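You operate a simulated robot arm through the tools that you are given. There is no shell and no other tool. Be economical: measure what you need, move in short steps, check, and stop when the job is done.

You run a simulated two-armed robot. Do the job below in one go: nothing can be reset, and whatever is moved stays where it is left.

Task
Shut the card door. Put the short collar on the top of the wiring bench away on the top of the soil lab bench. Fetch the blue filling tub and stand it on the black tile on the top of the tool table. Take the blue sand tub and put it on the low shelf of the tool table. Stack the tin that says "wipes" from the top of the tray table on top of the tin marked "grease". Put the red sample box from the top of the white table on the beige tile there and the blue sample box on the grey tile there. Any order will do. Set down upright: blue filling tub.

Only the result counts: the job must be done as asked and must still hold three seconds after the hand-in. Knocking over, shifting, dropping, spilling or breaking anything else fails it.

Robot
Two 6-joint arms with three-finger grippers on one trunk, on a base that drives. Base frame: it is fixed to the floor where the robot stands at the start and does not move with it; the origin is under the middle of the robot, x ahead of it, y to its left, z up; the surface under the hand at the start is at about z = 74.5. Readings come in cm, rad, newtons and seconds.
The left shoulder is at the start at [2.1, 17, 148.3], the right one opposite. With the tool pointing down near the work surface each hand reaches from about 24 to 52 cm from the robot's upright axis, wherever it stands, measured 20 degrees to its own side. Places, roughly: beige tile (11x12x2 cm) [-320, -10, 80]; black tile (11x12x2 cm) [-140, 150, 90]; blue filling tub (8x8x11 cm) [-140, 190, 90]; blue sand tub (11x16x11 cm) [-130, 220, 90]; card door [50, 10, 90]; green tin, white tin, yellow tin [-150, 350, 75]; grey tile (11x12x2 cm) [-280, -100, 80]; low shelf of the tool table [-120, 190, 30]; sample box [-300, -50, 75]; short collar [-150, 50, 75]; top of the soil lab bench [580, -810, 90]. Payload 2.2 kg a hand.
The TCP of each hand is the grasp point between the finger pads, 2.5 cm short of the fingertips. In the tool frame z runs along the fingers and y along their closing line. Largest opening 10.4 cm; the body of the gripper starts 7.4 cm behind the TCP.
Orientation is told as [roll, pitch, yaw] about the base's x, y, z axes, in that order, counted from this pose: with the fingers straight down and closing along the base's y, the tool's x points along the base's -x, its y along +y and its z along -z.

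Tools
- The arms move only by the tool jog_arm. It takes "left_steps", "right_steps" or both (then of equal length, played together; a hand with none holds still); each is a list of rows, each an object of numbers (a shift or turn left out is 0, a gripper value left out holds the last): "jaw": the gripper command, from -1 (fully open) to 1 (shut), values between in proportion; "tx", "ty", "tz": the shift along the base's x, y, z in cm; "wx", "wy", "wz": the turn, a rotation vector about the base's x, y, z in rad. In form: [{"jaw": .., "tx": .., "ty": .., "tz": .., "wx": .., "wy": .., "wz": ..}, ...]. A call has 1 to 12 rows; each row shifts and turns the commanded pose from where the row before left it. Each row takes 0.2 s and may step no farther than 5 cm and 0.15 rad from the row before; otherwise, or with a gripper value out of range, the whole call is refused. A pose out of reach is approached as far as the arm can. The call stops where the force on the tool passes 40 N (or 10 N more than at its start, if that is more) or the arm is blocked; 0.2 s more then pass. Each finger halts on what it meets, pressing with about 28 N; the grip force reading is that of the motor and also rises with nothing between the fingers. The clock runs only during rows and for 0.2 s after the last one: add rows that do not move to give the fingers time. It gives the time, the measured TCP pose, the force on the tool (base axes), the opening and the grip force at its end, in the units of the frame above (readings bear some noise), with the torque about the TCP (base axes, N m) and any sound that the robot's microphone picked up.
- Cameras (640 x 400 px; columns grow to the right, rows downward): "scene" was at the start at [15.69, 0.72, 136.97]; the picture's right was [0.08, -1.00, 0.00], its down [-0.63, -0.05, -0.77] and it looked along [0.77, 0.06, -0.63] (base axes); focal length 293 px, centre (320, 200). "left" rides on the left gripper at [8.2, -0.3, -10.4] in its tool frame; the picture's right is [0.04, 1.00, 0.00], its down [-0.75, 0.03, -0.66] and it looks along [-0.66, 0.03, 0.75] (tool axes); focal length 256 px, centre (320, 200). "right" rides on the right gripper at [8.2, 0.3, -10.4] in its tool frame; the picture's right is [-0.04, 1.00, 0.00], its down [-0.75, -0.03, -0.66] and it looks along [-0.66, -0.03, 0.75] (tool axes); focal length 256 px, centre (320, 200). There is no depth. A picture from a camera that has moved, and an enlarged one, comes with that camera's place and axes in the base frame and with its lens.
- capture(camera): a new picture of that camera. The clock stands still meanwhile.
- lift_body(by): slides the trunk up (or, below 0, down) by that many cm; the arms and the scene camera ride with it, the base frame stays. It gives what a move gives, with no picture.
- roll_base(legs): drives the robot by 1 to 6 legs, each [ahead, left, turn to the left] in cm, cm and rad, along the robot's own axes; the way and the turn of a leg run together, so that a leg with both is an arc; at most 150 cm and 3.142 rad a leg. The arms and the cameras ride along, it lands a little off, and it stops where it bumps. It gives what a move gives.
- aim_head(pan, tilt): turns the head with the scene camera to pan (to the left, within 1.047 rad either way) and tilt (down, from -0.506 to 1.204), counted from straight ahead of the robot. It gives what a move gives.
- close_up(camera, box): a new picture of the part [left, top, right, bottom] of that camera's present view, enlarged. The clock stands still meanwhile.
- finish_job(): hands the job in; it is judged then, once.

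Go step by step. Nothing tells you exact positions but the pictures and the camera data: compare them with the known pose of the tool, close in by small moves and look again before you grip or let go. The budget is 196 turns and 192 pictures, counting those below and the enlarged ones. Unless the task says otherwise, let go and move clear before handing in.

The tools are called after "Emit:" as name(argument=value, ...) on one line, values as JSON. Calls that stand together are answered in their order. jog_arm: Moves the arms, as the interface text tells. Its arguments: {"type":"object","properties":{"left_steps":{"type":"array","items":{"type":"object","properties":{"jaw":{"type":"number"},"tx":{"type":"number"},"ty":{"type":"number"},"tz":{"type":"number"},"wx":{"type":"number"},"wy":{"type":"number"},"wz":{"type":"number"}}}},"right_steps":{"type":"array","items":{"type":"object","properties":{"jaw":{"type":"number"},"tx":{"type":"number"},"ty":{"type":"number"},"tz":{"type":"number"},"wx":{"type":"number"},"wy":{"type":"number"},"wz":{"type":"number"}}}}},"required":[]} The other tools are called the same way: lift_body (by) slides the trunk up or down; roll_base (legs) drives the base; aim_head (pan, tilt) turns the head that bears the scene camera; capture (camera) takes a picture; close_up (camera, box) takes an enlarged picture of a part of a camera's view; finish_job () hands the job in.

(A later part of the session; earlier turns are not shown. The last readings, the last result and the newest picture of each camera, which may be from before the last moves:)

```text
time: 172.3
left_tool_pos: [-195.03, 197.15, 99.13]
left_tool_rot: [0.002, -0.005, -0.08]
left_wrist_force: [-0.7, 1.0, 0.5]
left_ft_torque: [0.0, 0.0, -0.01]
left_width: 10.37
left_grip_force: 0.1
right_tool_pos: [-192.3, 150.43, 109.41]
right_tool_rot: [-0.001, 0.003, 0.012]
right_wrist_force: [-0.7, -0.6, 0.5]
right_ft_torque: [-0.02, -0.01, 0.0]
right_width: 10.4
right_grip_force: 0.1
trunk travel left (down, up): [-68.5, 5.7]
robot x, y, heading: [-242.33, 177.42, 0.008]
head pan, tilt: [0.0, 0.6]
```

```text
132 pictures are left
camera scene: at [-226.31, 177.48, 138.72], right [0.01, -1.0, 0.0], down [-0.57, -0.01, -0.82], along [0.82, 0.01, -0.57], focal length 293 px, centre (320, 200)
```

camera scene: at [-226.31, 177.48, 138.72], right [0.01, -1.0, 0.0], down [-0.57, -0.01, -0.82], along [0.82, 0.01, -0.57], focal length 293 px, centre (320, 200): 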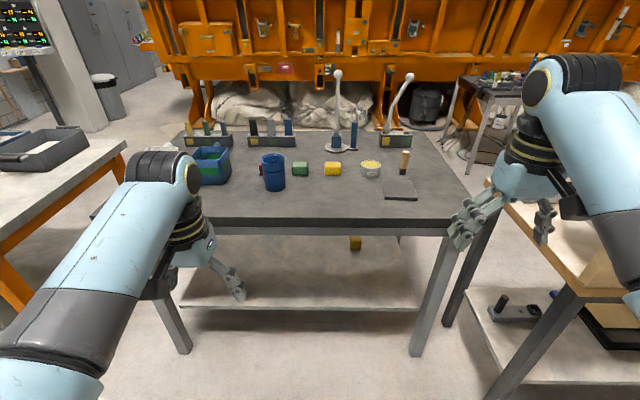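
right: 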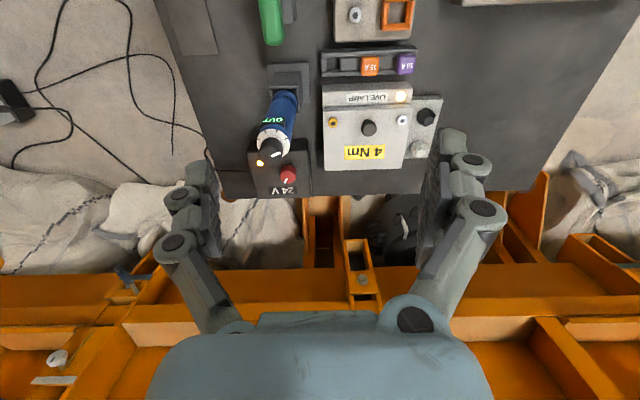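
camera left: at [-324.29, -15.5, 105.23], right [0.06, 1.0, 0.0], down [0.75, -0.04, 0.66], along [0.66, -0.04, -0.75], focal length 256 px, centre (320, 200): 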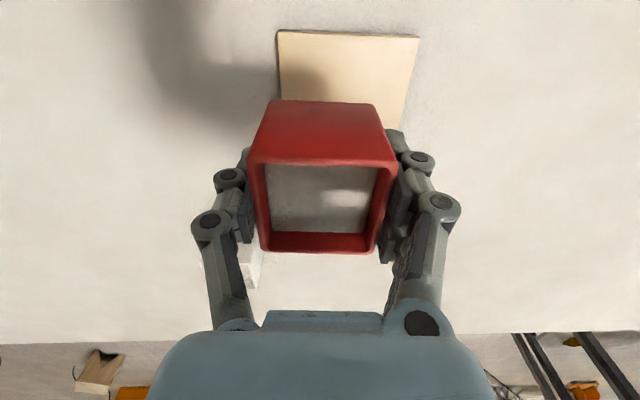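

From behind I see tile, filling tub (round) and sand tub. I raise the trunk for clearance and drive up to the table.

Emit:
lift_body(by=5.5)

Emit:
roll_base(legs=[[52, 0, -0.01]])

Emit:
aim_head(pan=0.1, tilt=0.75)

Emit:
capture(camera="scene")

Emit:
capture(camera="left")

Emit:
capture(camera="right")

```text
time: 173.2
left_tool_pos: [-194.97, 197.22, 104.47]
left_tool_rot: [-0.001, -0.004, -0.081]
left_wrist_force: [-0.3, -1.1, -0.3]
left_ft_torque: [-0.03, -0.01, -0.01]
left_width: 10.38
left_grip_force: 0.0
right_tool_pos: [-192.35, 150.45, 114.84]
right_tool_rot: [-0.002, 0.002, 0.013]
right_wrist_force: [0.4, -0.4, -0.2]
right_ft_torque: [0.0, 0.02, 0.03]
right_width: 10.41
right_grip_force: 0.0
trunk travel left (down, up): [-74.0, 0.2]
robot x, y, heading: [-242.29, 177.37, 0.014]
head pan, tilt: [0.0, 0.6]
```

```text
time: 176.3
left_tool_pos: [-142.45, 197.1, 104.54]
left_tool_rot: [0.001, -0.004, -0.089]
left_wrist_force: [-0.1, 0.0, 0.8]
left_ft_torque: [0.01, 0.03, -0.01]
left_width: 10.4
left_grip_force: 0.0
right_tool_pos: [-140.13, 150.45, 114.79]
right_tool_rot: [0.0, 0.003, 0.005]
right_wrist_force: [1.2, -0.1, -0.2]
right_ft_torque: [-0.01, 0.03, -0.01]
right_width: 10.42
right_grip_force: 0.1
trunk travel left (down, up): [-74.0, 0.2]
robot x, y, heading: [-189.81, 177.64, -0.003]
head pan, tilt: [0.0, 0.6]
```

```text
time: 177.0
left_tool_pos: [-142.5, 197.22, 104.52]
left_tool_rot: [0.0, -0.004, -0.09]
left_wrist_force: [-0.2, -0.5, -0.3]
left_ft_torque: [0.02, 0.02, 0.01]
left_width: 10.41
left_grip_force: 0.0
right_tool_pos: [-140.26, 150.51, 114.86]
right_tool_rot: [0.002, 0.002, 0.003]
right_wrist_force: [0.8, 0.4, 0.0]
right_ft_torque: [0.02, 0.03, -0.04]
right_width: 10.43
right_grip_force: 0.0
trunk travel left (down, up): [-74.0, 0.2]
robot x, y, heading: [-190.17, 177.66, 0.004]
head pan, tilt: [0.099, 0.75]
```

```text
131 pictures are left
camera scene: at [-174.55, 178.55, 142.96], right [0.1, -0.99, 0.0], down [-0.68, -0.07, -0.73], along [0.73, 0.07, -0.68], focal length 293 px, centre (320, 200)
```

scene: 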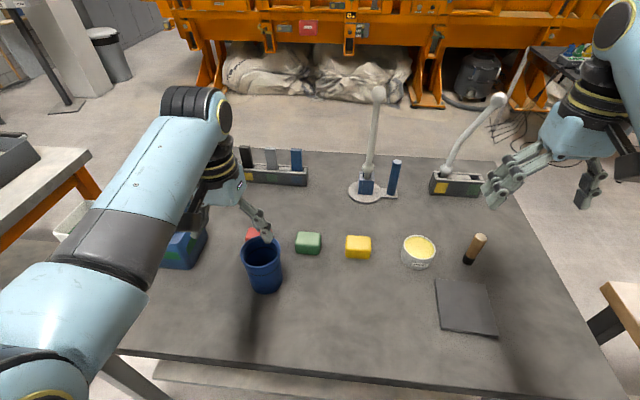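

```text
130 pictures are left
camera left: at [-150.64, 197.57, 114.93], right [0.05, 1.0, 0.0], down [0.75, -0.04, 0.66], along [0.66, -0.03, -0.75], focal length 256 px, centre (320, 200)
```

left: 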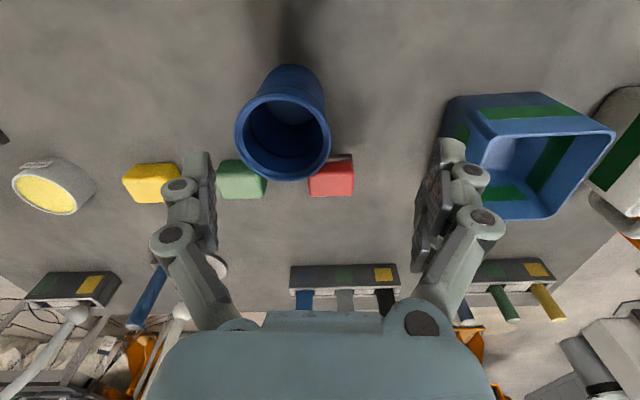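

```text
129 pictures are left
camera right: at [-148.36, 150.71, 125.24], right [0.04, 1.0, 0.0], down [0.75, -0.03, 0.66], along [0.66, -0.02, -0.76], focal length 256 px, centre (320, 200)
```

right: 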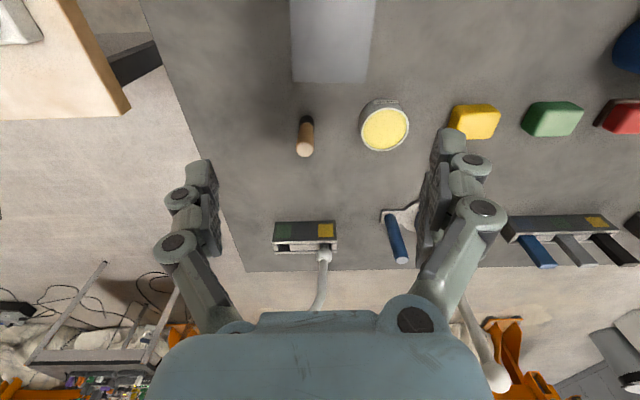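

I line the left hand up above the filling tub and re-check.

Emit:
jog_arm(left_steps=[{"tx": 1.8, "ty": -3.1}, {"tz": -3.5}, {}])

Emit:
capture(camera="left")

Emit:
close_up(camera="scene", box=[180, 160, 340, 320])

```text
time: 177.8
left_tool_pos: [-140.62, 194.11, 100.99]
left_tool_rot: [0.001, -0.003, -0.09]
left_wrist_force: [0.3, 0.4, 0.2]
left_ft_torque: [0.04, -0.03, -0.03]
left_width: 10.38
left_grip_force: 0.0
right_tool_pos: [-140.12, 150.4, 114.85]
right_tool_rot: [0.002, 0.002, 0.002]
right_wrist_force: [-0.4, -0.5, 0.0]
right_ft_torque: [0.04, -0.04, -0.02]
right_width: 10.41
right_grip_force: 0.0
trunk travel left (down, up): [-74.0, 0.2]
robot x, y, heading: [-190.14, 177.72, -0.002]
head pan, tilt: [0.099, 0.75]
```

```text
128 pictures are left
camera left: at [-148.9, 194.42, 111.4], right [0.05, 1.0, 0.0], down [0.75, -0.04, 0.66], along [0.66, -0.03, -0.75], focal length 256 px, centre (320, 200)
```

left: 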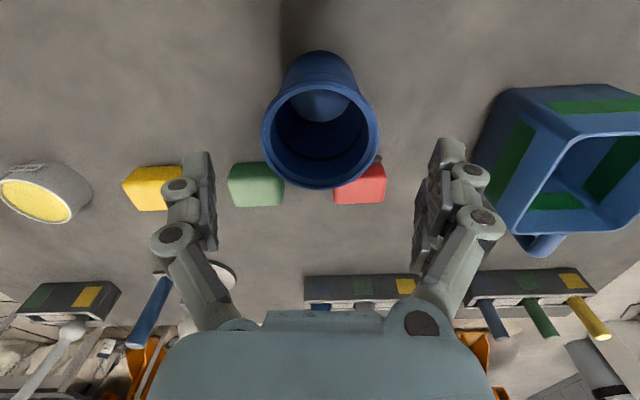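

```text
2.50 times, centred on (260, 240) of scene
camera zoom: at [-174.59, 178.52, 142.96], right [0.1, -0.99, 0.0], down [-0.68, -0.07, -0.73], along [0.73, 0.08, -0.68], focal length 732 px, centre (470, 100)
```

zoom: 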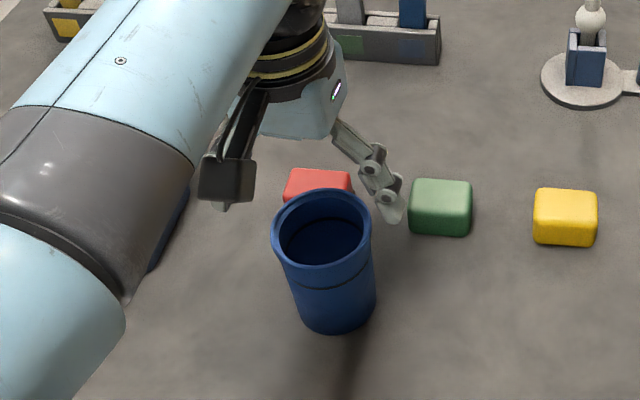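

Centred. I descend around the tub and close.

Emit:
jog_arm(left_steps=[{"tz": -4}, {"tz": -4}, {"tz": -2}, {}, {"jaw": 1}, {}, {}])

Emit:
capture(camera="left")

```text
time: 179.4
left_tool_pos: [-140.63, 194.0, 91.34]
left_tool_rot: [0.0, -0.008, -0.089]
left_wrist_force: [0.3, 1.0, 25.6]
left_ft_torque: [-0.04, -0.14, 0.01]
left_width: 9.38
left_grip_force: 27.6
right_tool_pos: [-140.43, 150.32, 114.99]
right_tool_rot: [0.002, 0.0, 0.002]
right_wrist_force: [0.6, 0.7, -0.2]
right_ft_torque: [-0.01, 0.0, -0.01]
right_width: 10.4
right_grip_force: 0.1
trunk travel left (down, up): [-74.0, 0.2]
robot x, y, heading: [-189.94, 177.57, 0.004]
head pan, tilt: [0.099, 0.75]
```

```text
126 pictures are left
camera left: at [-148.86, 194.39, 101.67], right [0.05, 1.0, 0.0], down [0.75, -0.04, 0.66], along [0.66, -0.03, -0.75], focal length 256 px, centre (320, 200)
```

left: 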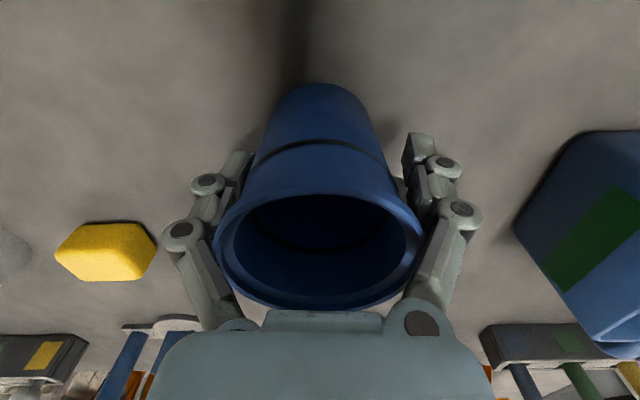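

The knuckles catch on the tub's rim at this depth. I open, go up 2.2 cm and grip nearer the rim.

Emit:
jog_arm(left_steps=[{"jaw": -1}, {}, {"tz": 2.2}, {}, {"jaw": 1}, {}, {}, {}])

Emit:
capture(camera="left")

```text
time: 181.2
left_tool_pos: [-140.81, 193.91, 93.3]
left_tool_rot: [0.0, -0.005, -0.09]
left_wrist_force: [0.0, -0.2, 0.2]
left_ft_torque: [-0.03, 0.02, -0.02]
left_width: 8.92
left_grip_force: 28.1
right_tool_pos: [-140.18, 150.48, 114.81]
right_tool_rot: [0.001, 0.001, 0.005]
right_wrist_force: [0.1, -0.3, -0.1]
right_ft_torque: [0.01, 0.0, 0.01]
right_width: 10.41
right_grip_force: 0.1
trunk travel left (down, up): [-74.0, 0.2]
robot x, y, heading: [-189.76, 177.84, 0.002]
head pan, tilt: [0.099, 0.75]
```

```text
125 pictures are left
camera left: at [-148.87, 194.43, 103.71], right [0.05, 1.0, 0.0], down [0.75, -0.04, 0.66], along [0.66, -0.03, -0.75], focal length 256 px, centre (320, 200)
```

left: 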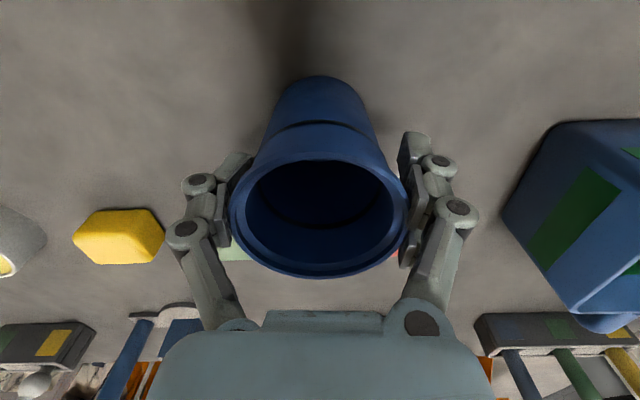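

Gripped cleanly at 8.9 cm with no side load. I lift.

Emit:
jog_arm(left_steps=[{"tz": 2}, {"tz": 3}, {"tz": 3}, {}])

Emit:
capture(camera="scene")

```text
time: 182.2
left_tool_pos: [-140.64, 194.11, 101.21]
left_tool_rot: [-0.001, -0.001, -0.09]
left_wrist_force: [0.7, -1.1, -0.5]
left_ft_torque: [0.01, 0.0, -0.01]
left_width: 8.92
left_grip_force: 28.3
right_tool_pos: [-140.17, 150.31, 114.88]
right_tool_rot: [0.001, 0.003, 0.002]
right_wrist_force: [-0.1, -0.1, 0.4]
right_ft_torque: [0.02, -0.03, 0.01]
right_width: 10.38
right_grip_force: 0.0
trunk travel left (down, up): [-74.0, 0.2]
robot x, y, heading: [-190.07, 177.64, 0.002]
head pan, tilt: [0.099, 0.75]
```

```text
124 pictures are left
camera scene: at [-174.55, 178.57, 142.95], right [0.1, -0.99, 0.0], down [-0.68, -0.07, -0.73], along [0.73, 0.07, -0.68], focal length 293 px, centre (320, 200)
```

scene: 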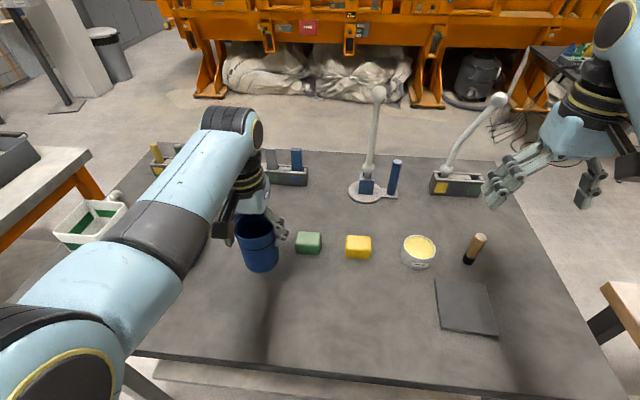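

The wiring bench blocks shifting further right, so the right hand must do the placing. I set the tub back down and will pick it up with the right hand.

Emit:
jog_arm(left_steps=[{"tz": -4}, {"tz": -3}, {"tz": -0.7}, {"tz": -0.3}, {}])

Emit:
jog_arm(left_steps=[{"jaw": -1}, {}, {}, {"tz": 4}, {"tz": 4}, {"tz": 3}, {}])

Emit:
capture(camera="scene")

```text
time: 183.4
left_tool_pos: [-140.65, 193.97, 93.4]
left_tool_rot: [0.001, -0.003, -0.089]
left_wrist_force: [-1.4, -1.4, 3.7]
left_ft_torque: [-0.12, 0.17, 0.02]
left_width: 8.88
left_grip_force: 27.8
right_tool_pos: [-140.2, 150.38, 114.97]
right_tool_rot: [-0.001, -0.001, 0.005]
right_wrist_force: [0.3, -0.9, 0.5]
right_ft_torque: [0.02, 0.02, -0.02]
right_width: 10.41
right_grip_force: 0.0
trunk travel left (down, up): [-74.0, 0.2]
robot x, y, heading: [-189.9, 177.39, 0.001]
head pan, tilt: [0.099, 0.75]
```

```text
time: 185.0
left_tool_pos: [-140.68, 194.16, 104.31]
left_tool_rot: [0.0, -0.002, -0.09]
left_wrist_force: [-0.4, -0.5, 0.1]
left_ft_torque: [0.02, -0.01, 0.02]
left_width: 10.42
left_grip_force: 0.0
right_tool_pos: [-140.01, 150.43, 114.79]
right_tool_rot: [-0.001, 0.003, 0.005]
right_wrist_force: [-0.4, -0.3, 0.0]
right_ft_torque: [0.03, 0.01, 0.0]
right_width: 10.39
right_grip_force: 0.0
trunk travel left (down, up): [-74.0, 0.2]
robot x, y, heading: [-189.9, 177.79, -0.002]
head pan, tilt: [0.099, 0.75]
```

```text
123 pictures are left
camera scene: at [-174.57, 178.56, 142.95], right [0.1, -0.99, 0.0], down [-0.68, -0.07, -0.73], along [0.73, 0.07, -0.68], focal length 293 px, centre (320, 200)
```

scene: 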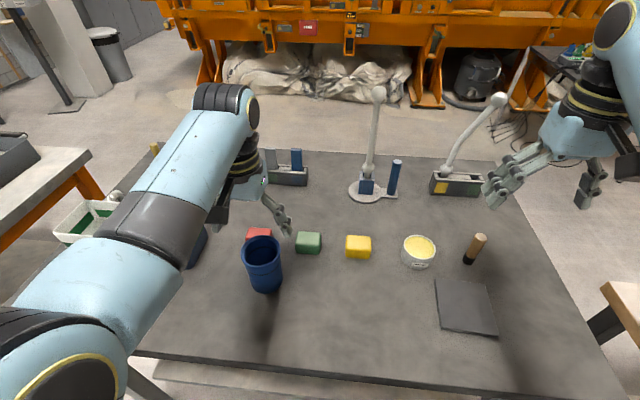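

Now I shift left to bring the right hand over the tub.

Emit:
roll_base(legs=[[0, 38, 0]])

Emit:
capture(camera="right")

Emit:
capture(camera="left")

```text
time: 187.4
left_tool_pos: [-140.81, 231.78, 104.31]
left_tool_rot: [-0.002, -0.003, -0.091]
left_wrist_force: [0.2, 0.3, -0.2]
left_ft_torque: [-0.03, 0.01, -0.02]
left_width: 10.38
left_grip_force: 0.1
right_tool_pos: [-140.46, 188.37, 114.85]
right_tool_rot: [-0.002, 0.002, 0.002]
right_wrist_force: [-1.1, -0.2, 0.4]
right_ft_torque: [-0.03, 0.02, 0.0]
right_width: 10.39
right_grip_force: 0.1
trunk travel left (down, up): [-74.0, 0.2]
robot x, y, heading: [-190.43, 215.45, -0.001]
head pan, tilt: [0.099, 0.75]
```

```text
122 pictures are left
camera right: at [-148.51, 188.47, 125.26], right [0.04, 1.0, 0.0], down [0.75, -0.03, 0.66], along [0.66, -0.02, -0.76], focal length 256 px, centre (320, 200)
```

right: 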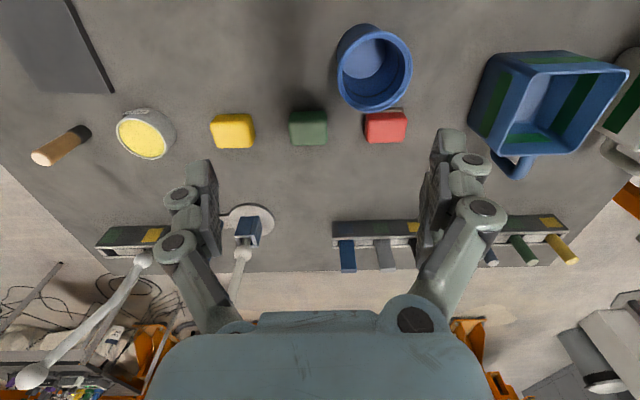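

```text
121 pictures are left
camera left: at [-149.0, 232.24, 114.7], right [0.05, 1.0, 0.0], down [0.75, -0.04, 0.66], along [0.66, -0.03, -0.75], focal length 256 px, centre (320, 200)
```

left: 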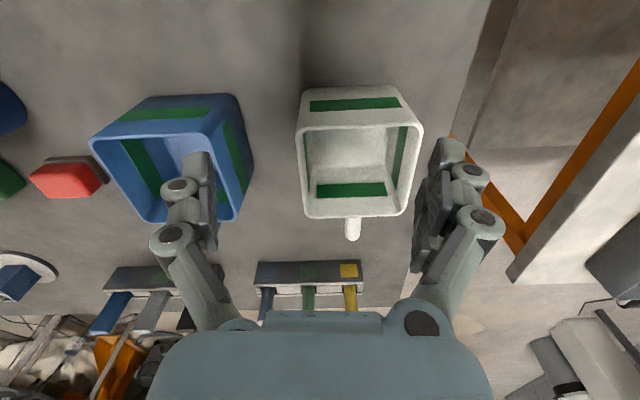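

The tub is where expected, (-140.8, 194.1). Right hand goes over it and down.

Emit:
jog_arm(right_steps=[{"ty": 4}, {"tx": -0.3, "ty": 1.8, "tz": -4}, {"tz": -4}, {"tz": -4}, {}])

Emit:
capture(camera="right")

```text
time: 188.6
left_tool_pos: [-140.85, 231.74, 104.4]
left_tool_rot: [0.001, -0.001, -0.09]
left_wrist_force: [-0.9, 1.6, -0.2]
left_ft_torque: [0.02, -0.01, -0.02]
left_width: 10.38
left_grip_force: 0.0
right_tool_pos: [-140.63, 194.04, 102.76]
right_tool_rot: [0.0, 0.0, 0.003]
right_wrist_force: [-0.4, 0.1, 0.7]
right_ft_torque: [0.01, 0.01, 0.02]
right_width: 10.43
right_grip_force: 0.0
trunk travel left (down, up): [-74.0, 0.2]
robot x, y, heading: [-190.12, 215.51, -0.0]
head pan, tilt: [0.099, 0.75]
```

```text
120 pictures are left
camera right: at [-148.83, 194.23, 113.27], right [0.04, 1.0, 0.0], down [0.75, -0.03, 0.66], along [0.66, -0.02, -0.76], focal length 256 px, centre (320, 200)
```

right: 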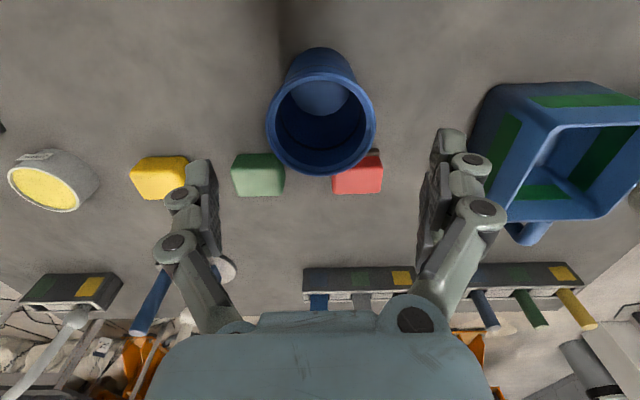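

Emit:
jog_arm(right_steps=[{"tz": -4}, {"tz": -4}, {"tz": -1.4}, {}, {"jaw": 1}, {}, {}])

Emit:
jog_arm(right_steps=[{"tz": 2}, {"tz": 4}, {"tz": 3}, {}])

Emit:
capture(camera="right")

```text
time: 190.2
left_tool_pos: [-140.87, 231.89, 104.33]
left_tool_rot: [-0.001, -0.003, -0.091]
left_wrist_force: [-0.8, 0.3, 0.5]
left_ft_torque: [0.04, 0.0, -0.02]
left_width: 10.42
left_grip_force: 0.3
right_tool_pos: [-140.53, 193.89, 93.5]
right_tool_rot: [0.0, 0.0, 0.001]
right_wrist_force: [0.0, 0.4, 1.6]
right_ft_torque: [-0.02, -0.09, 0.03]
right_width: 8.66
right_grip_force: 28.2
trunk travel left (down, up): [-74.0, 0.2]
robot x, y, heading: [-189.93, 215.44, 0.002]
head pan, tilt: [0.099, 0.75]
```

```text
time: 191.2
left_tool_pos: [-140.71, 231.89, 104.35]
left_tool_rot: [0.001, -0.002, -0.089]
left_wrist_force: [1.1, -0.8, -0.2]
left_ft_torque: [0.0, -0.02, 0.02]
left_width: 10.43
left_grip_force: 0.0
right_tool_pos: [-140.73, 193.98, 102.44]
right_tool_rot: [0.0, 0.003, 0.004]
right_wrist_force: [0.1, -0.5, -1.1]
right_ft_torque: [0.01, -0.02, 0.01]
right_width: 8.68
right_grip_force: 27.8
trunk travel left (down, up): [-74.0, 0.2]
robot x, y, heading: [-190.0, 215.07, 0.0]
head pan, tilt: [0.099, 0.75]
```

```text
119 pictures are left
camera right: at [-148.85, 194.26, 112.87], right [0.04, 1.0, 0.0], down [0.75, -0.03, 0.66], along [0.65, -0.02, -0.76], focal length 256 px, centre (320, 200)
```

right: 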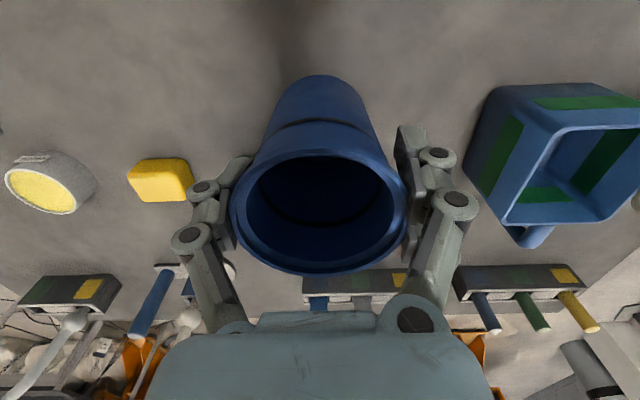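

Held upright. I shift the base right to bring it over the black tile.

Emit:
roll_base(legs=[[0, -42, 0]])

Emit:
aim_head(pan=-0.1, tilt=0.85)

Emit:
capture(camera="scene")

Emit:
capture(camera="right")

```text
time: 193.8
left_tool_pos: [-140.64, 190.03, 104.2]
left_tool_rot: [0.0, -0.003, -0.089]
left_wrist_force: [0.3, -0.7, 0.4]
left_ft_torque: [-0.01, 0.0, -0.02]
left_width: 10.41
left_grip_force: 0.0
right_tool_pos: [-140.46, 152.07, 102.44]
right_tool_rot: [0.001, 0.002, 0.003]
right_wrist_force: [-0.1, 0.2, -1.1]
right_ft_torque: [0.05, -0.02, 0.02]
right_width: 8.65
right_grip_force: 28.2
trunk travel left (down, up): [-74.0, 0.2]
robot x, y, heading: [-189.98, 173.73, -0.0]
head pan, tilt: [0.099, 0.75]
```

```text
time: 194.5
left_tool_pos: [-140.79, 190.03, 104.23]
left_tool_rot: [0.0, -0.002, -0.09]
left_wrist_force: [0.3, -0.2, -0.6]
left_ft_torque: [0.04, 0.0, 0.01]
left_width: 10.39
left_grip_force: 0.0
right_tool_pos: [-140.5, 152.15, 102.39]
right_tool_rot: [0.0, 0.003, 0.005]
right_wrist_force: [-0.6, 0.4, -0.7]
right_ft_torque: [0.01, -0.03, -0.01]
right_width: 8.67
right_grip_force: 28.4
trunk travel left (down, up): [-74.0, 0.2]
robot x, y, heading: [-189.85, 173.72, -0.0]
head pan, tilt: [-0.099, 0.85]
```

```text
118 pictures are left
camera scene: at [-175.01, 172.87, 142.15], right [-0.1, -1.0, 0.0], down [-0.75, 0.07, -0.66], along [0.66, -0.06, -0.75], focal length 293 px, centre (320, 200)
```

scene: 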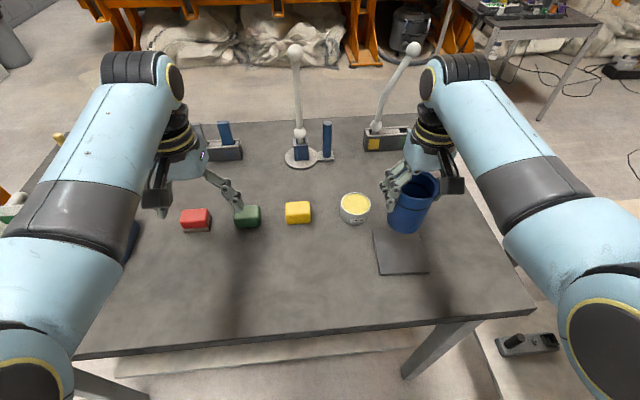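

```text
117 pictures are left
camera right: at [-148.68, 152.47, 112.85], right [0.04, 1.0, 0.0], down [0.75, -0.03, 0.66], along [0.66, -0.02, -0.76], focal length 256 px, centre (320, 200)
```

right: 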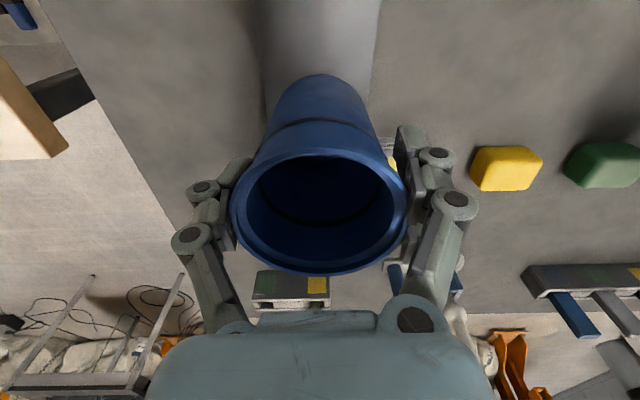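

Tile centre (-142.2, 152.2). I lower the tub onto it.

Emit:
jog_arm(right_steps=[{"tx": -1.7}, {"tz": -4}, {"tz": -3}, {}, {"tz": -0.4}, {"tz": -0.3}, {}])

Emit:
close_up(camera="scene", box=[320, 140, 480, 300])

```text
time: 196.1
left_tool_pos: [-140.76, 190.04, 104.37]
left_tool_rot: [0.001, -0.004, -0.089]
left_wrist_force: [-0.6, -0.9, -0.4]
left_ft_torque: [-0.02, 0.01, 0.01]
left_width: 10.4
left_grip_force: 0.0
right_tool_pos: [-142.22, 152.22, 94.78]
right_tool_rot: [-0.002, 0.003, 0.003]
right_wrist_force: [0.1, 0.1, 0.2]
right_ft_torque: [-0.01, 0.01, 0.02]
right_width: 8.65
right_grip_force: 28.0
trunk travel left (down, up): [-74.0, 0.2]
robot x, y, heading: [-189.96, 173.94, 0.004]
head pan, tilt: [-0.099, 0.85]
```

```text
2.50 times, centred on (400, 220) of scene
camera zoom: at [-175.0, 172.86, 142.15], right [-0.1, -1.0, 0.0], down [-0.75, 0.07, -0.66], along [0.66, -0.06, -0.75], focal length 732 px, centre (120, 150)
```

zoom: 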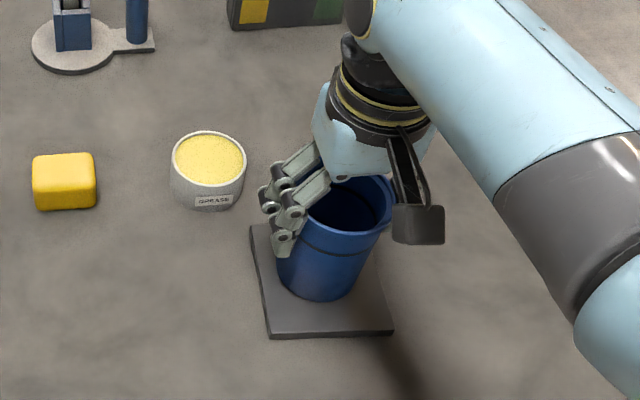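

Emit:
jog_arm(right_steps=[{"tz": -0.3}, {"tz": -0.2}, {}])

Emit:
jog_arm(right_steps=[{"tz": -0.2}, {"tz": -0.2}, {}])

```text
time: 196.9
left_tool_pos: [-140.92, 190.0, 104.54]
left_tool_rot: [-0.002, -0.005, -0.089]
left_wrist_force: [-0.2, -0.3, -0.3]
left_ft_torque: [0.01, 0.02, 0.03]
left_width: 10.39
left_grip_force: 0.0
right_tool_pos: [-142.22, 152.22, 94.57]
right_tool_rot: [0.0, -0.007, 0.003]
right_wrist_force: [-0.8, -1.9, 33.9]
right_ft_torque: [-0.18, -0.04, 0.23]
right_width: 8.68
right_grip_force: 28.6
trunk travel left (down, up): [-74.0, 0.2]
robot x, y, heading: [-190.11, 173.73, 0.002]
head pan, tilt: [-0.099, 0.85]
```

```text
time: 197.7
left_tool_pos: [-140.88, 190.0, 104.35]
left_tool_rot: [-0.001, -0.006, -0.089]
left_wrist_force: [-0.5, -0.7, 0.4]
left_ft_torque: [-0.01, 0.01, 0.03]
left_width: 10.42
left_grip_force: 0.0
right_tool_pos: [-142.18, 152.19, 94.09]
right_tool_rot: [0.002, -0.004, 0.003]
right_wrist_force: [2.4, -2.6, 32.8]
right_ft_torque: [-0.25, -0.12, 0.1]
right_width: 8.99
right_grip_force: 28.1
trunk travel left (down, up): [-74.0, 0.2]
robot x, y, heading: [-189.51, 174.0, 0.005]
head pan, tilt: [-0.099, 0.85]
```

Firm contact (a bit more than needed). I ease up, release and rise.

Emit:
jog_arm(right_steps=[{"tz": 0.3}, {"jaw": -1}, {}, {}, {"tz": 3}, {"tz": 4}, {"tz": 4}])

Emit:
close_up(camera="scene", box=[320, 140, 480, 300])

```text
time: 199.3
left_tool_pos: [-140.9, 189.96, 104.24]
left_tool_rot: [-0.001, -0.002, -0.087]
left_wrist_force: [-0.4, -1.0, 0.8]
left_ft_torque: [-0.01, -0.02, 0.02]
left_width: 10.39
left_grip_force: 0.1
right_tool_pos: [-142.21, 152.24, 105.25]
right_tool_rot: [0.0, 0.002, 0.003]
right_wrist_force: [1.0, 0.7, -0.3]
right_ft_torque: [-0.03, 0.02, 0.02]
right_width: 10.39
right_grip_force: 0.0
trunk travel left (down, up): [-74.0, 0.2]
robot x, y, heading: [-189.78, 173.33, 0.001]
head pan, tilt: [-0.099, 0.85]
```

```text
2.50 times, centred on (400, 220) of scene
camera zoom: at [-175.05, 172.88, 142.16], right [-0.1, -1.0, 0.0], down [-0.75, 0.07, -0.66], along [0.66, -0.06, -0.75], focal length 732 px, centre (120, 150)
```

zoom: 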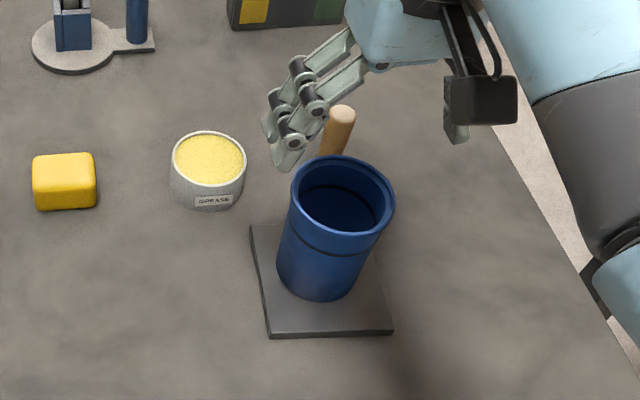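

The filling tub stands on the tile. Next the blue sand tub: I shift left and inspect it.

Emit:
roll_base(legs=[[0, 18, 0]])

Emit:
capture(camera="left")

Emit:
aim_head(pan=0.55, tilt=0.8)

Emit:
capture(camera="scene")

```text
time: 200.8
left_tool_pos: [-140.7, 208.15, 104.34]
left_tool_rot: [-0.002, -0.005, -0.09]
left_wrist_force: [-0.7, -0.1, -0.2]
left_ft_torque: [-0.01, -0.01, 0.0]
left_width: 10.41
left_grip_force: 0.0
right_tool_pos: [-142.29, 170.39, 105.23]
right_tool_rot: [-0.002, 0.001, 0.004]
right_wrist_force: [-0.4, -0.6, 0.3]
right_ft_torque: [0.01, 0.01, -0.02]
right_width: 10.42
right_grip_force: 0.1
trunk travel left (down, up): [-74.0, 0.2]
robot x, y, heading: [-190.06, 191.55, 0.0]
head pan, tilt: [-0.099, 0.85]
```

```text
114 pictures are left
camera left: at [-148.96, 208.6, 114.69], right [0.05, 1.0, 0.0], down [0.75, -0.04, 0.66], along [0.66, -0.03, -0.75], focal length 256 px, centre (320, 200)
```

left: 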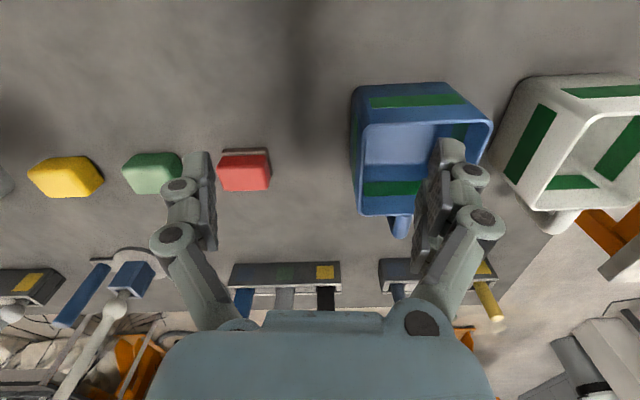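

```text
time: 201.8
left_tool_pos: [-140.72, 208.09, 104.26]
left_tool_rot: [-0.001, -0.002, -0.09]
left_wrist_force: [-0.6, 0.3, 0.4]
left_ft_torque: [0.04, -0.01, -0.05]
left_width: 10.43
left_grip_force: 0.1
right_tool_pos: [-142.29, 170.41, 105.13]
right_tool_rot: [0.001, 0.004, 0.003]
right_wrist_force: [-0.3, 0.3, 1.2]
right_ft_torque: [0.0, 0.02, 0.01]
right_width: 10.39
right_grip_force: 0.1
trunk travel left (down, up): [-74.0, 0.2]
robot x, y, heading: [-189.97, 191.82, 0.003]
head pan, tilt: [0.55, 0.799]
```

```text
113 pictures are left
camera scene: at [-175.99, 196.0, 142.55], right [0.52, -0.85, 0.0], down [-0.61, -0.38, -0.7], along [0.59, 0.37, -0.72], focal length 293 px, centre (320, 200)
```

scene: 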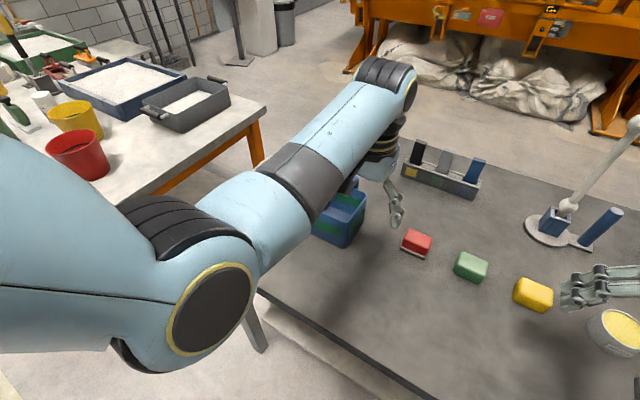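

The sand tub is too wide (about 10.4–11) to straddle, so I'll grip its near wall with one finger inside. I shift left and turn the left gripper by 90°.

Emit:
roll_base(legs=[[0, 8, 0]])

Emit:
jog_arm(left_steps=[{"wz": -0.148}, {"wz": -0.148}, {"wz": -0.148}, {"wz": -0.148}, {"wz": -0.148}, {"wz": -0.148}, {"wz": -0.148}, {"wz": -0.148}, {"wz": -0.148}, {"wz": -0.148}, {}])

Emit:
capture(camera="left")

```text
time: 202.9
left_tool_pos: [-140.84, 216.16, 104.32]
left_tool_rot: [-0.002, -0.003, -0.09]
left_wrist_force: [1.1, 0.7, 0.4]
left_ft_torque: [-0.05, 0.02, 0.02]
left_width: 10.4
left_grip_force: 0.0
right_tool_pos: [-142.22, 178.36, 105.12]
right_tool_rot: [0.0, 0.001, 0.004]
right_wrist_force: [0.7, 0.0, 0.4]
right_ft_torque: [-0.08, -0.02, 0.0]
right_width: 10.41
right_grip_force: 0.2
trunk travel left (down, up): [-74.0, 0.2]
robot x, y, heading: [-190.1, 199.99, 0.006]
head pan, tilt: [0.55, 0.799]
```

```text
time: 205.3
left_tool_pos: [-140.79, 216.04, 104.3]
left_tool_rot: [-0.002, -0.004, -1.572]
left_wrist_force: [-0.3, -0.2, -0.6]
left_ft_torque: [0.03, 0.0, 0.03]
left_width: 10.39
left_grip_force: 0.0
right_tool_pos: [-142.32, 178.4, 105.18]
right_tool_rot: [0.001, 0.001, 0.003]
right_wrist_force: [0.3, -1.3, 0.6]
right_ft_torque: [0.01, 0.0, 0.0]
right_width: 10.38
right_grip_force: 0.0
trunk travel left (down, up): [-74.0, 0.2]
robot x, y, heading: [-190.06, 200.04, 0.004]
head pan, tilt: [0.55, 0.799]
```

```text
112 pictures are left
camera left: at [-141.1, 224.25, 114.74], right [1.0, 0.04, 0.0], down [0.03, -0.75, 0.66], along [0.03, -0.66, -0.75], focal length 256 px, centre (320, 200)
```

left: 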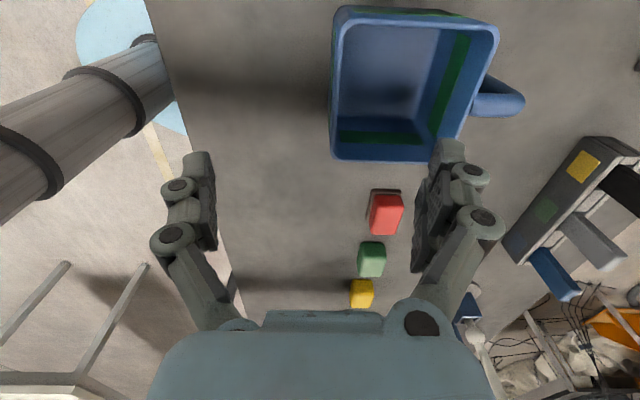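

The near wall is at x ≈ -139.6, y centre 217.5. I half-close, align over the wall and go down to just above the rim.

Emit:
jog_arm(left_steps=[{"tx": 1.3, "ty": 1.5, "jaw": 0}, {"tz": -3}, {"tz": -2}, {}, {}])

Emit:
capture(camera="left")

Emit:
aim_head(pan=0.3, tilt=0.8)

Emit:
capture(camera="scene")

```text
time: 206.5
left_tool_pos: [-139.5, 217.59, 99.28]
left_tool_rot: [0.001, -0.004, -1.568]
left_wrist_force: [0.1, -0.7, -0.2]
left_ft_torque: [0.0, 0.02, -0.02]
left_width: 5.21
left_grip_force: 0.0
right_tool_pos: [-142.32, 178.23, 105.19]
right_tool_rot: [0.0, 0.002, 0.003]
right_wrist_force: [0.8, 0.0, -0.1]
right_ft_torque: [-0.02, 0.0, -0.01]
right_width: 10.41
right_grip_force: 0.0
trunk travel left (down, up): [-74.0, 0.2]
robot x, y, heading: [-189.9, 199.74, 0.003]
head pan, tilt: [0.55, 0.799]
```

```text
111 pictures are left
camera left: at [-139.79, 225.77, 109.68], right [1.0, 0.04, 0.0], down [0.03, -0.75, 0.66], along [0.03, -0.66, -0.75], focal length 256 px, centre (320, 200)
```

left: 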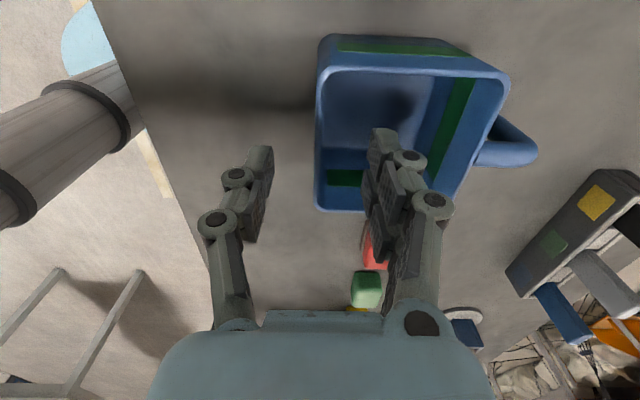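

```text
time: 207.3
left_tool_pos: [-139.42, 217.56, 99.29]
left_tool_rot: [-0.002, -0.001, -1.569]
left_wrist_force: [-0.9, 0.2, -0.4]
left_ft_torque: [0.02, 0.0, -0.01]
left_width: 5.2
left_grip_force: 0.1
right_tool_pos: [-142.41, 178.2, 105.07]
right_tool_rot: [0.0, 0.003, 0.004]
right_wrist_force: [0.4, -0.2, 0.6]
right_ft_torque: [0.0, 0.03, 0.01]
right_width: 10.39
right_grip_force: 0.1
trunk travel left (down, up): [-74.0, 0.2]
robot x, y, heading: [-189.88, 199.77, 0.001]
head pan, tilt: [0.3, 0.799]
```

```text
110 pictures are left
camera scene: at [-175.19, 202.14, 142.55], right [0.3, -0.95, 0.0], down [-0.68, -0.21, -0.7], along [0.67, 0.21, -0.72], focal length 293 px, centre (320, 200)
```

scene: 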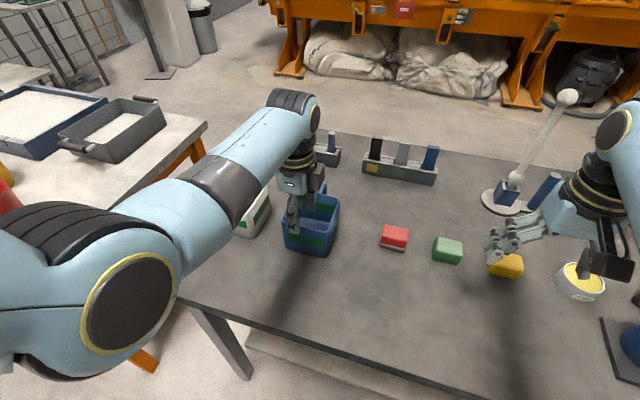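

Well centred on the wall. Down and grip it.

Emit:
jog_arm(left_steps=[{"tz": -3}, {"tz": -3}, {"tz": -0.6}, {}, {"jaw": 1}, {}, {}])

Emit:
jog_arm(left_steps=[{"tz": 1}, {"tz": 2}, {}])

Emit:
capture(camera="left")

Emit:
capture(camera="scene")

```text
time: 208.9
left_tool_pos: [-139.56, 217.53, 92.76]
left_tool_rot: [-0.002, -0.004, -1.569]
left_wrist_force: [0.0, -0.2, -0.4]
left_ft_torque: [-0.03, 0.03, -0.06]
left_width: 0.61
left_grip_force: 27.7
right_tool_pos: [-142.31, 178.27, 105.1]
right_tool_rot: [0.001, 0.002, 0.003]
right_wrist_force: [0.3, -0.2, -1.4]
right_ft_torque: [0.01, -0.03, 0.01]
right_width: 10.41
right_grip_force: 0.0
trunk travel left (down, up): [-74.0, 0.2]
robot x, y, heading: [-189.94, 199.95, 0.007]
head pan, tilt: [0.3, 0.799]
```

```text
time: 209.7
left_tool_pos: [-139.54, 217.55, 95.7]
left_tool_rot: [-0.003, -0.004, -1.568]
left_wrist_force: [0.4, 0.5, -1.4]
left_ft_torque: [-0.01, 0.12, 0.01]
left_width: 0.6
left_grip_force: 28.1
right_tool_pos: [-142.24, 178.36, 105.11]
right_tool_rot: [0.001, 0.001, 0.003]
right_wrist_force: [-0.6, 1.4, -0.8]
right_ft_torque: [-0.01, -0.02, 0.02]
right_width: 10.38
right_grip_force: 0.0
trunk travel left (down, up): [-74.0, 0.2]
robot x, y, heading: [-189.9, 199.81, 0.006]
head pan, tilt: [0.3, 0.799]
```

```text
109 pictures are left
camera left: at [-139.84, 225.78, 106.12], right [1.0, 0.04, 0.0], down [0.03, -0.75, 0.66], along [0.03, -0.66, -0.75], focal length 256 px, centre (320, 200)
```

left: 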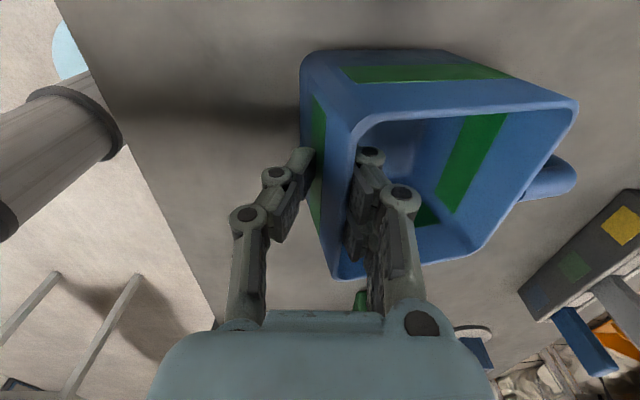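

```text
108 pictures are left
camera scene: at [-175.13, 202.14, 142.55], right [0.3, -0.95, 0.0], down [-0.68, -0.21, -0.7], along [0.66, 0.21, -0.72], focal length 293 px, centre (320, 200)
```

scene: 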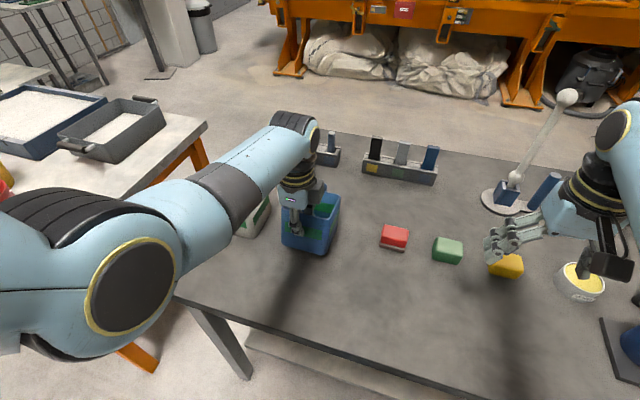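

It's light (about 1.2 N) and held. I lift it further, back away from the table, and look at the shelf.

Emit:
jog_arm(left_steps=[{"tz": 3}, {"tz": 2}, {}])

Emit:
roll_base(legs=[[-55, 0, 0]])

Emit:
lift_body(by=-45)

Emit:
aim_head(pan=0.0, tilt=0.45)

Emit:
capture(camera="scene")

```text
time: 210.5
left_tool_pos: [-139.44, 217.66, 100.74]
left_tool_rot: [-0.001, -0.004, -1.57]
left_wrist_force: [0.5, 0.4, -0.9]
left_ft_torque: [0.01, 0.11, 0.01]
left_width: 0.56
left_grip_force: 28.2
right_tool_pos: [-142.26, 178.36, 105.1]
right_tool_rot: [0.0, 0.003, 0.003]
right_wrist_force: [0.6, -0.8, 0.0]
right_ft_torque: [-0.03, -0.01, 0.03]
right_width: 10.38
right_grip_force: 0.2
trunk travel left (down, up): [-74.0, 0.2]
robot x, y, heading: [-190.4, 199.82, 0.004]
head pan, tilt: [0.3, 0.799]
```

```text
time: 213.6
left_tool_pos: [-194.54, 217.25, 100.76]
left_tool_rot: [0.0, -0.004, -1.577]
left_wrist_force: [0.0, -0.7, -1.4]
left_ft_torque: [0.02, 0.07, 0.01]
left_width: 0.58
left_grip_force: 28.5
right_tool_pos: [-197.53, 177.98, 104.99]
right_tool_rot: [0.0, 0.002, -0.004]
right_wrist_force: [-0.3, 0.3, -0.3]
right_ft_torque: [-0.04, 0.02, 0.02]
right_width: 10.39
right_grip_force: 0.0
trunk travel left (down, up): [-74.0, 0.2]
robot x, y, heading: [-245.21, 199.85, -0.004]
head pan, tilt: [0.3, 0.799]
```

```text
refused: -45 is not a number from -40 to 40
```

```text
time: 214.5
left_tool_pos: [-194.45, 217.24, 100.69]
left_tool_rot: [-0.001, -0.002, -1.579]
left_wrist_force: [0.7, 0.4, -1.4]
left_ft_torque: [0.02, 0.14, 0.0]
left_width: 0.61
left_grip_force: 28.4
right_tool_pos: [-197.52, 178.01, 105.1]
right_tool_rot: [0.002, 0.002, -0.005]
right_wrist_force: [0.0, -0.3, 0.7]
right_ft_torque: [0.02, -0.01, -0.02]
right_width: 10.4
right_grip_force: 0.1
trunk travel left (down, up): [-74.0, 0.2]
robot x, y, heading: [-245.29, 199.37, -0.004]
head pan, tilt: [0.0, 0.45]
```

```text
107 pictures are left
camera scene: at [-228.69, 199.69, 145.58], right [0.0, -1.0, 0.0], down [-0.44, 0.0, -0.9], along [0.9, 0.0, -0.44], focal length 293 px, centre (320, 200)
```

scene: 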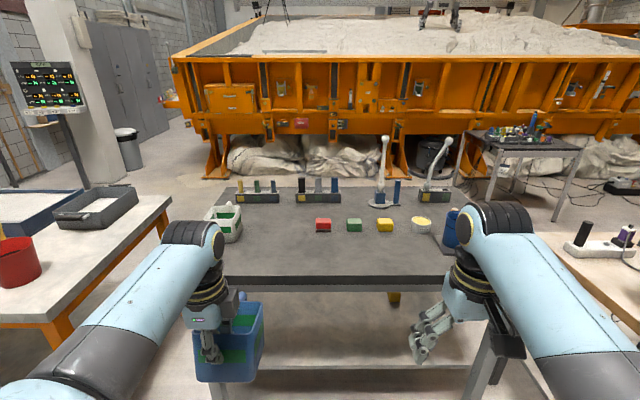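

Emit:
lift_body(by=-40)

Emit:
capture(camera="scene")

Emit:
capture(camera="right")

```text
time: 218.3
left_tool_pos: [-194.41, 217.25, 60.81]
left_tool_rot: [0.0, -0.005, -1.578]
left_wrist_force: [0.4, 0.8, -1.3]
left_ft_torque: [0.01, 0.1, 0.0]
left_width: 0.6
left_grip_force: 28.5
right_tool_pos: [-197.47, 178.02, 65.15]
right_tool_rot: [0.0, 0.003, -0.007]
right_wrist_force: [-0.1, 0.9, -0.9]
right_ft_torque: [-0.05, 0.01, 0.02]
right_width: 10.4
right_grip_force: 0.0
trunk travel left (down, up): [-34.0, 40.2]
robot x, y, heading: [-244.89, 199.83, -0.003]
head pan, tilt: [0.0, 0.45]
```

```text
106 pictures are left
camera scene: at [-228.0, 199.68, 105.04], right [0.0, -1.0, 0.0], down [-0.44, 0.0, -0.9], along [0.9, 0.0, -0.44], focal length 293 px, centre (320, 200)
```

scene: 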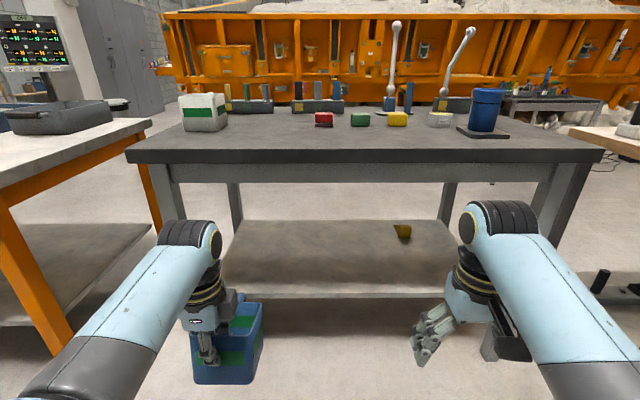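

```text
105 pictures are left
camera right: at [-205.68, 178.33, 75.57], right [0.04, 1.0, 0.0], down [0.75, -0.03, 0.66], along [0.66, -0.03, -0.76], focal length 256 px, centre (320, 200)
```

right: 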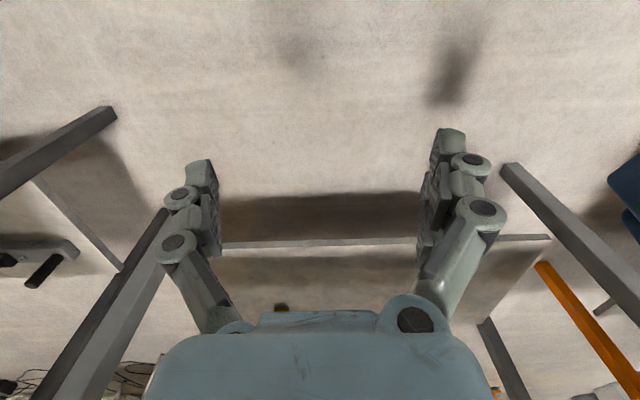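

Emit:
close_up(camera="scene", box=[160, 140, 480, 340])

Emit:
close_up(camera="right", box=[200, 180, 440, 330])

```text
2.00 times, centred on (320, 240) of scene
camera zoom: at [-228.0, 199.68, 105.04], right [0.0, -1.0, 0.0], down [-0.44, 0.0, -0.9], along [0.9, 0.0, -0.44], focal length 586 px, centre (320, 120)
```

zoom: 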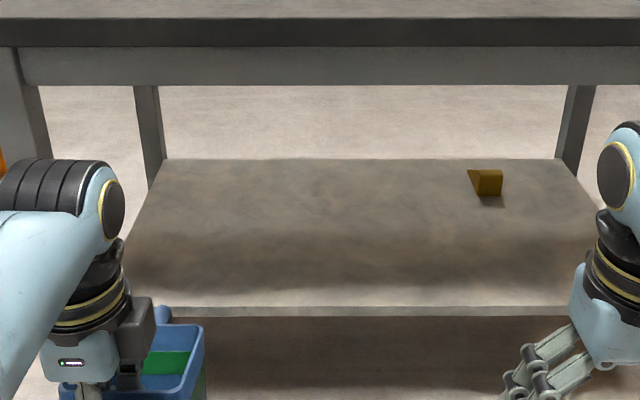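

```text
2.67 times, centred on (320, 255) of right
camera zoom: at [-205.68, 178.33, 75.57], right [0.04, 1.0, 0.0], down [0.75, -0.03, 0.66], along [0.66, -0.03, -0.76], focal length 683 px, centre (320, 53)
```

zoom: 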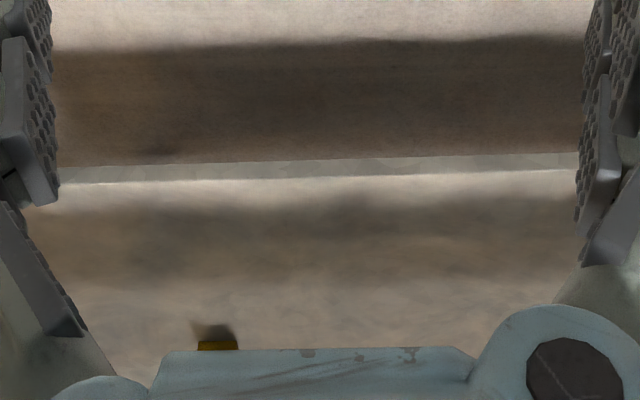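

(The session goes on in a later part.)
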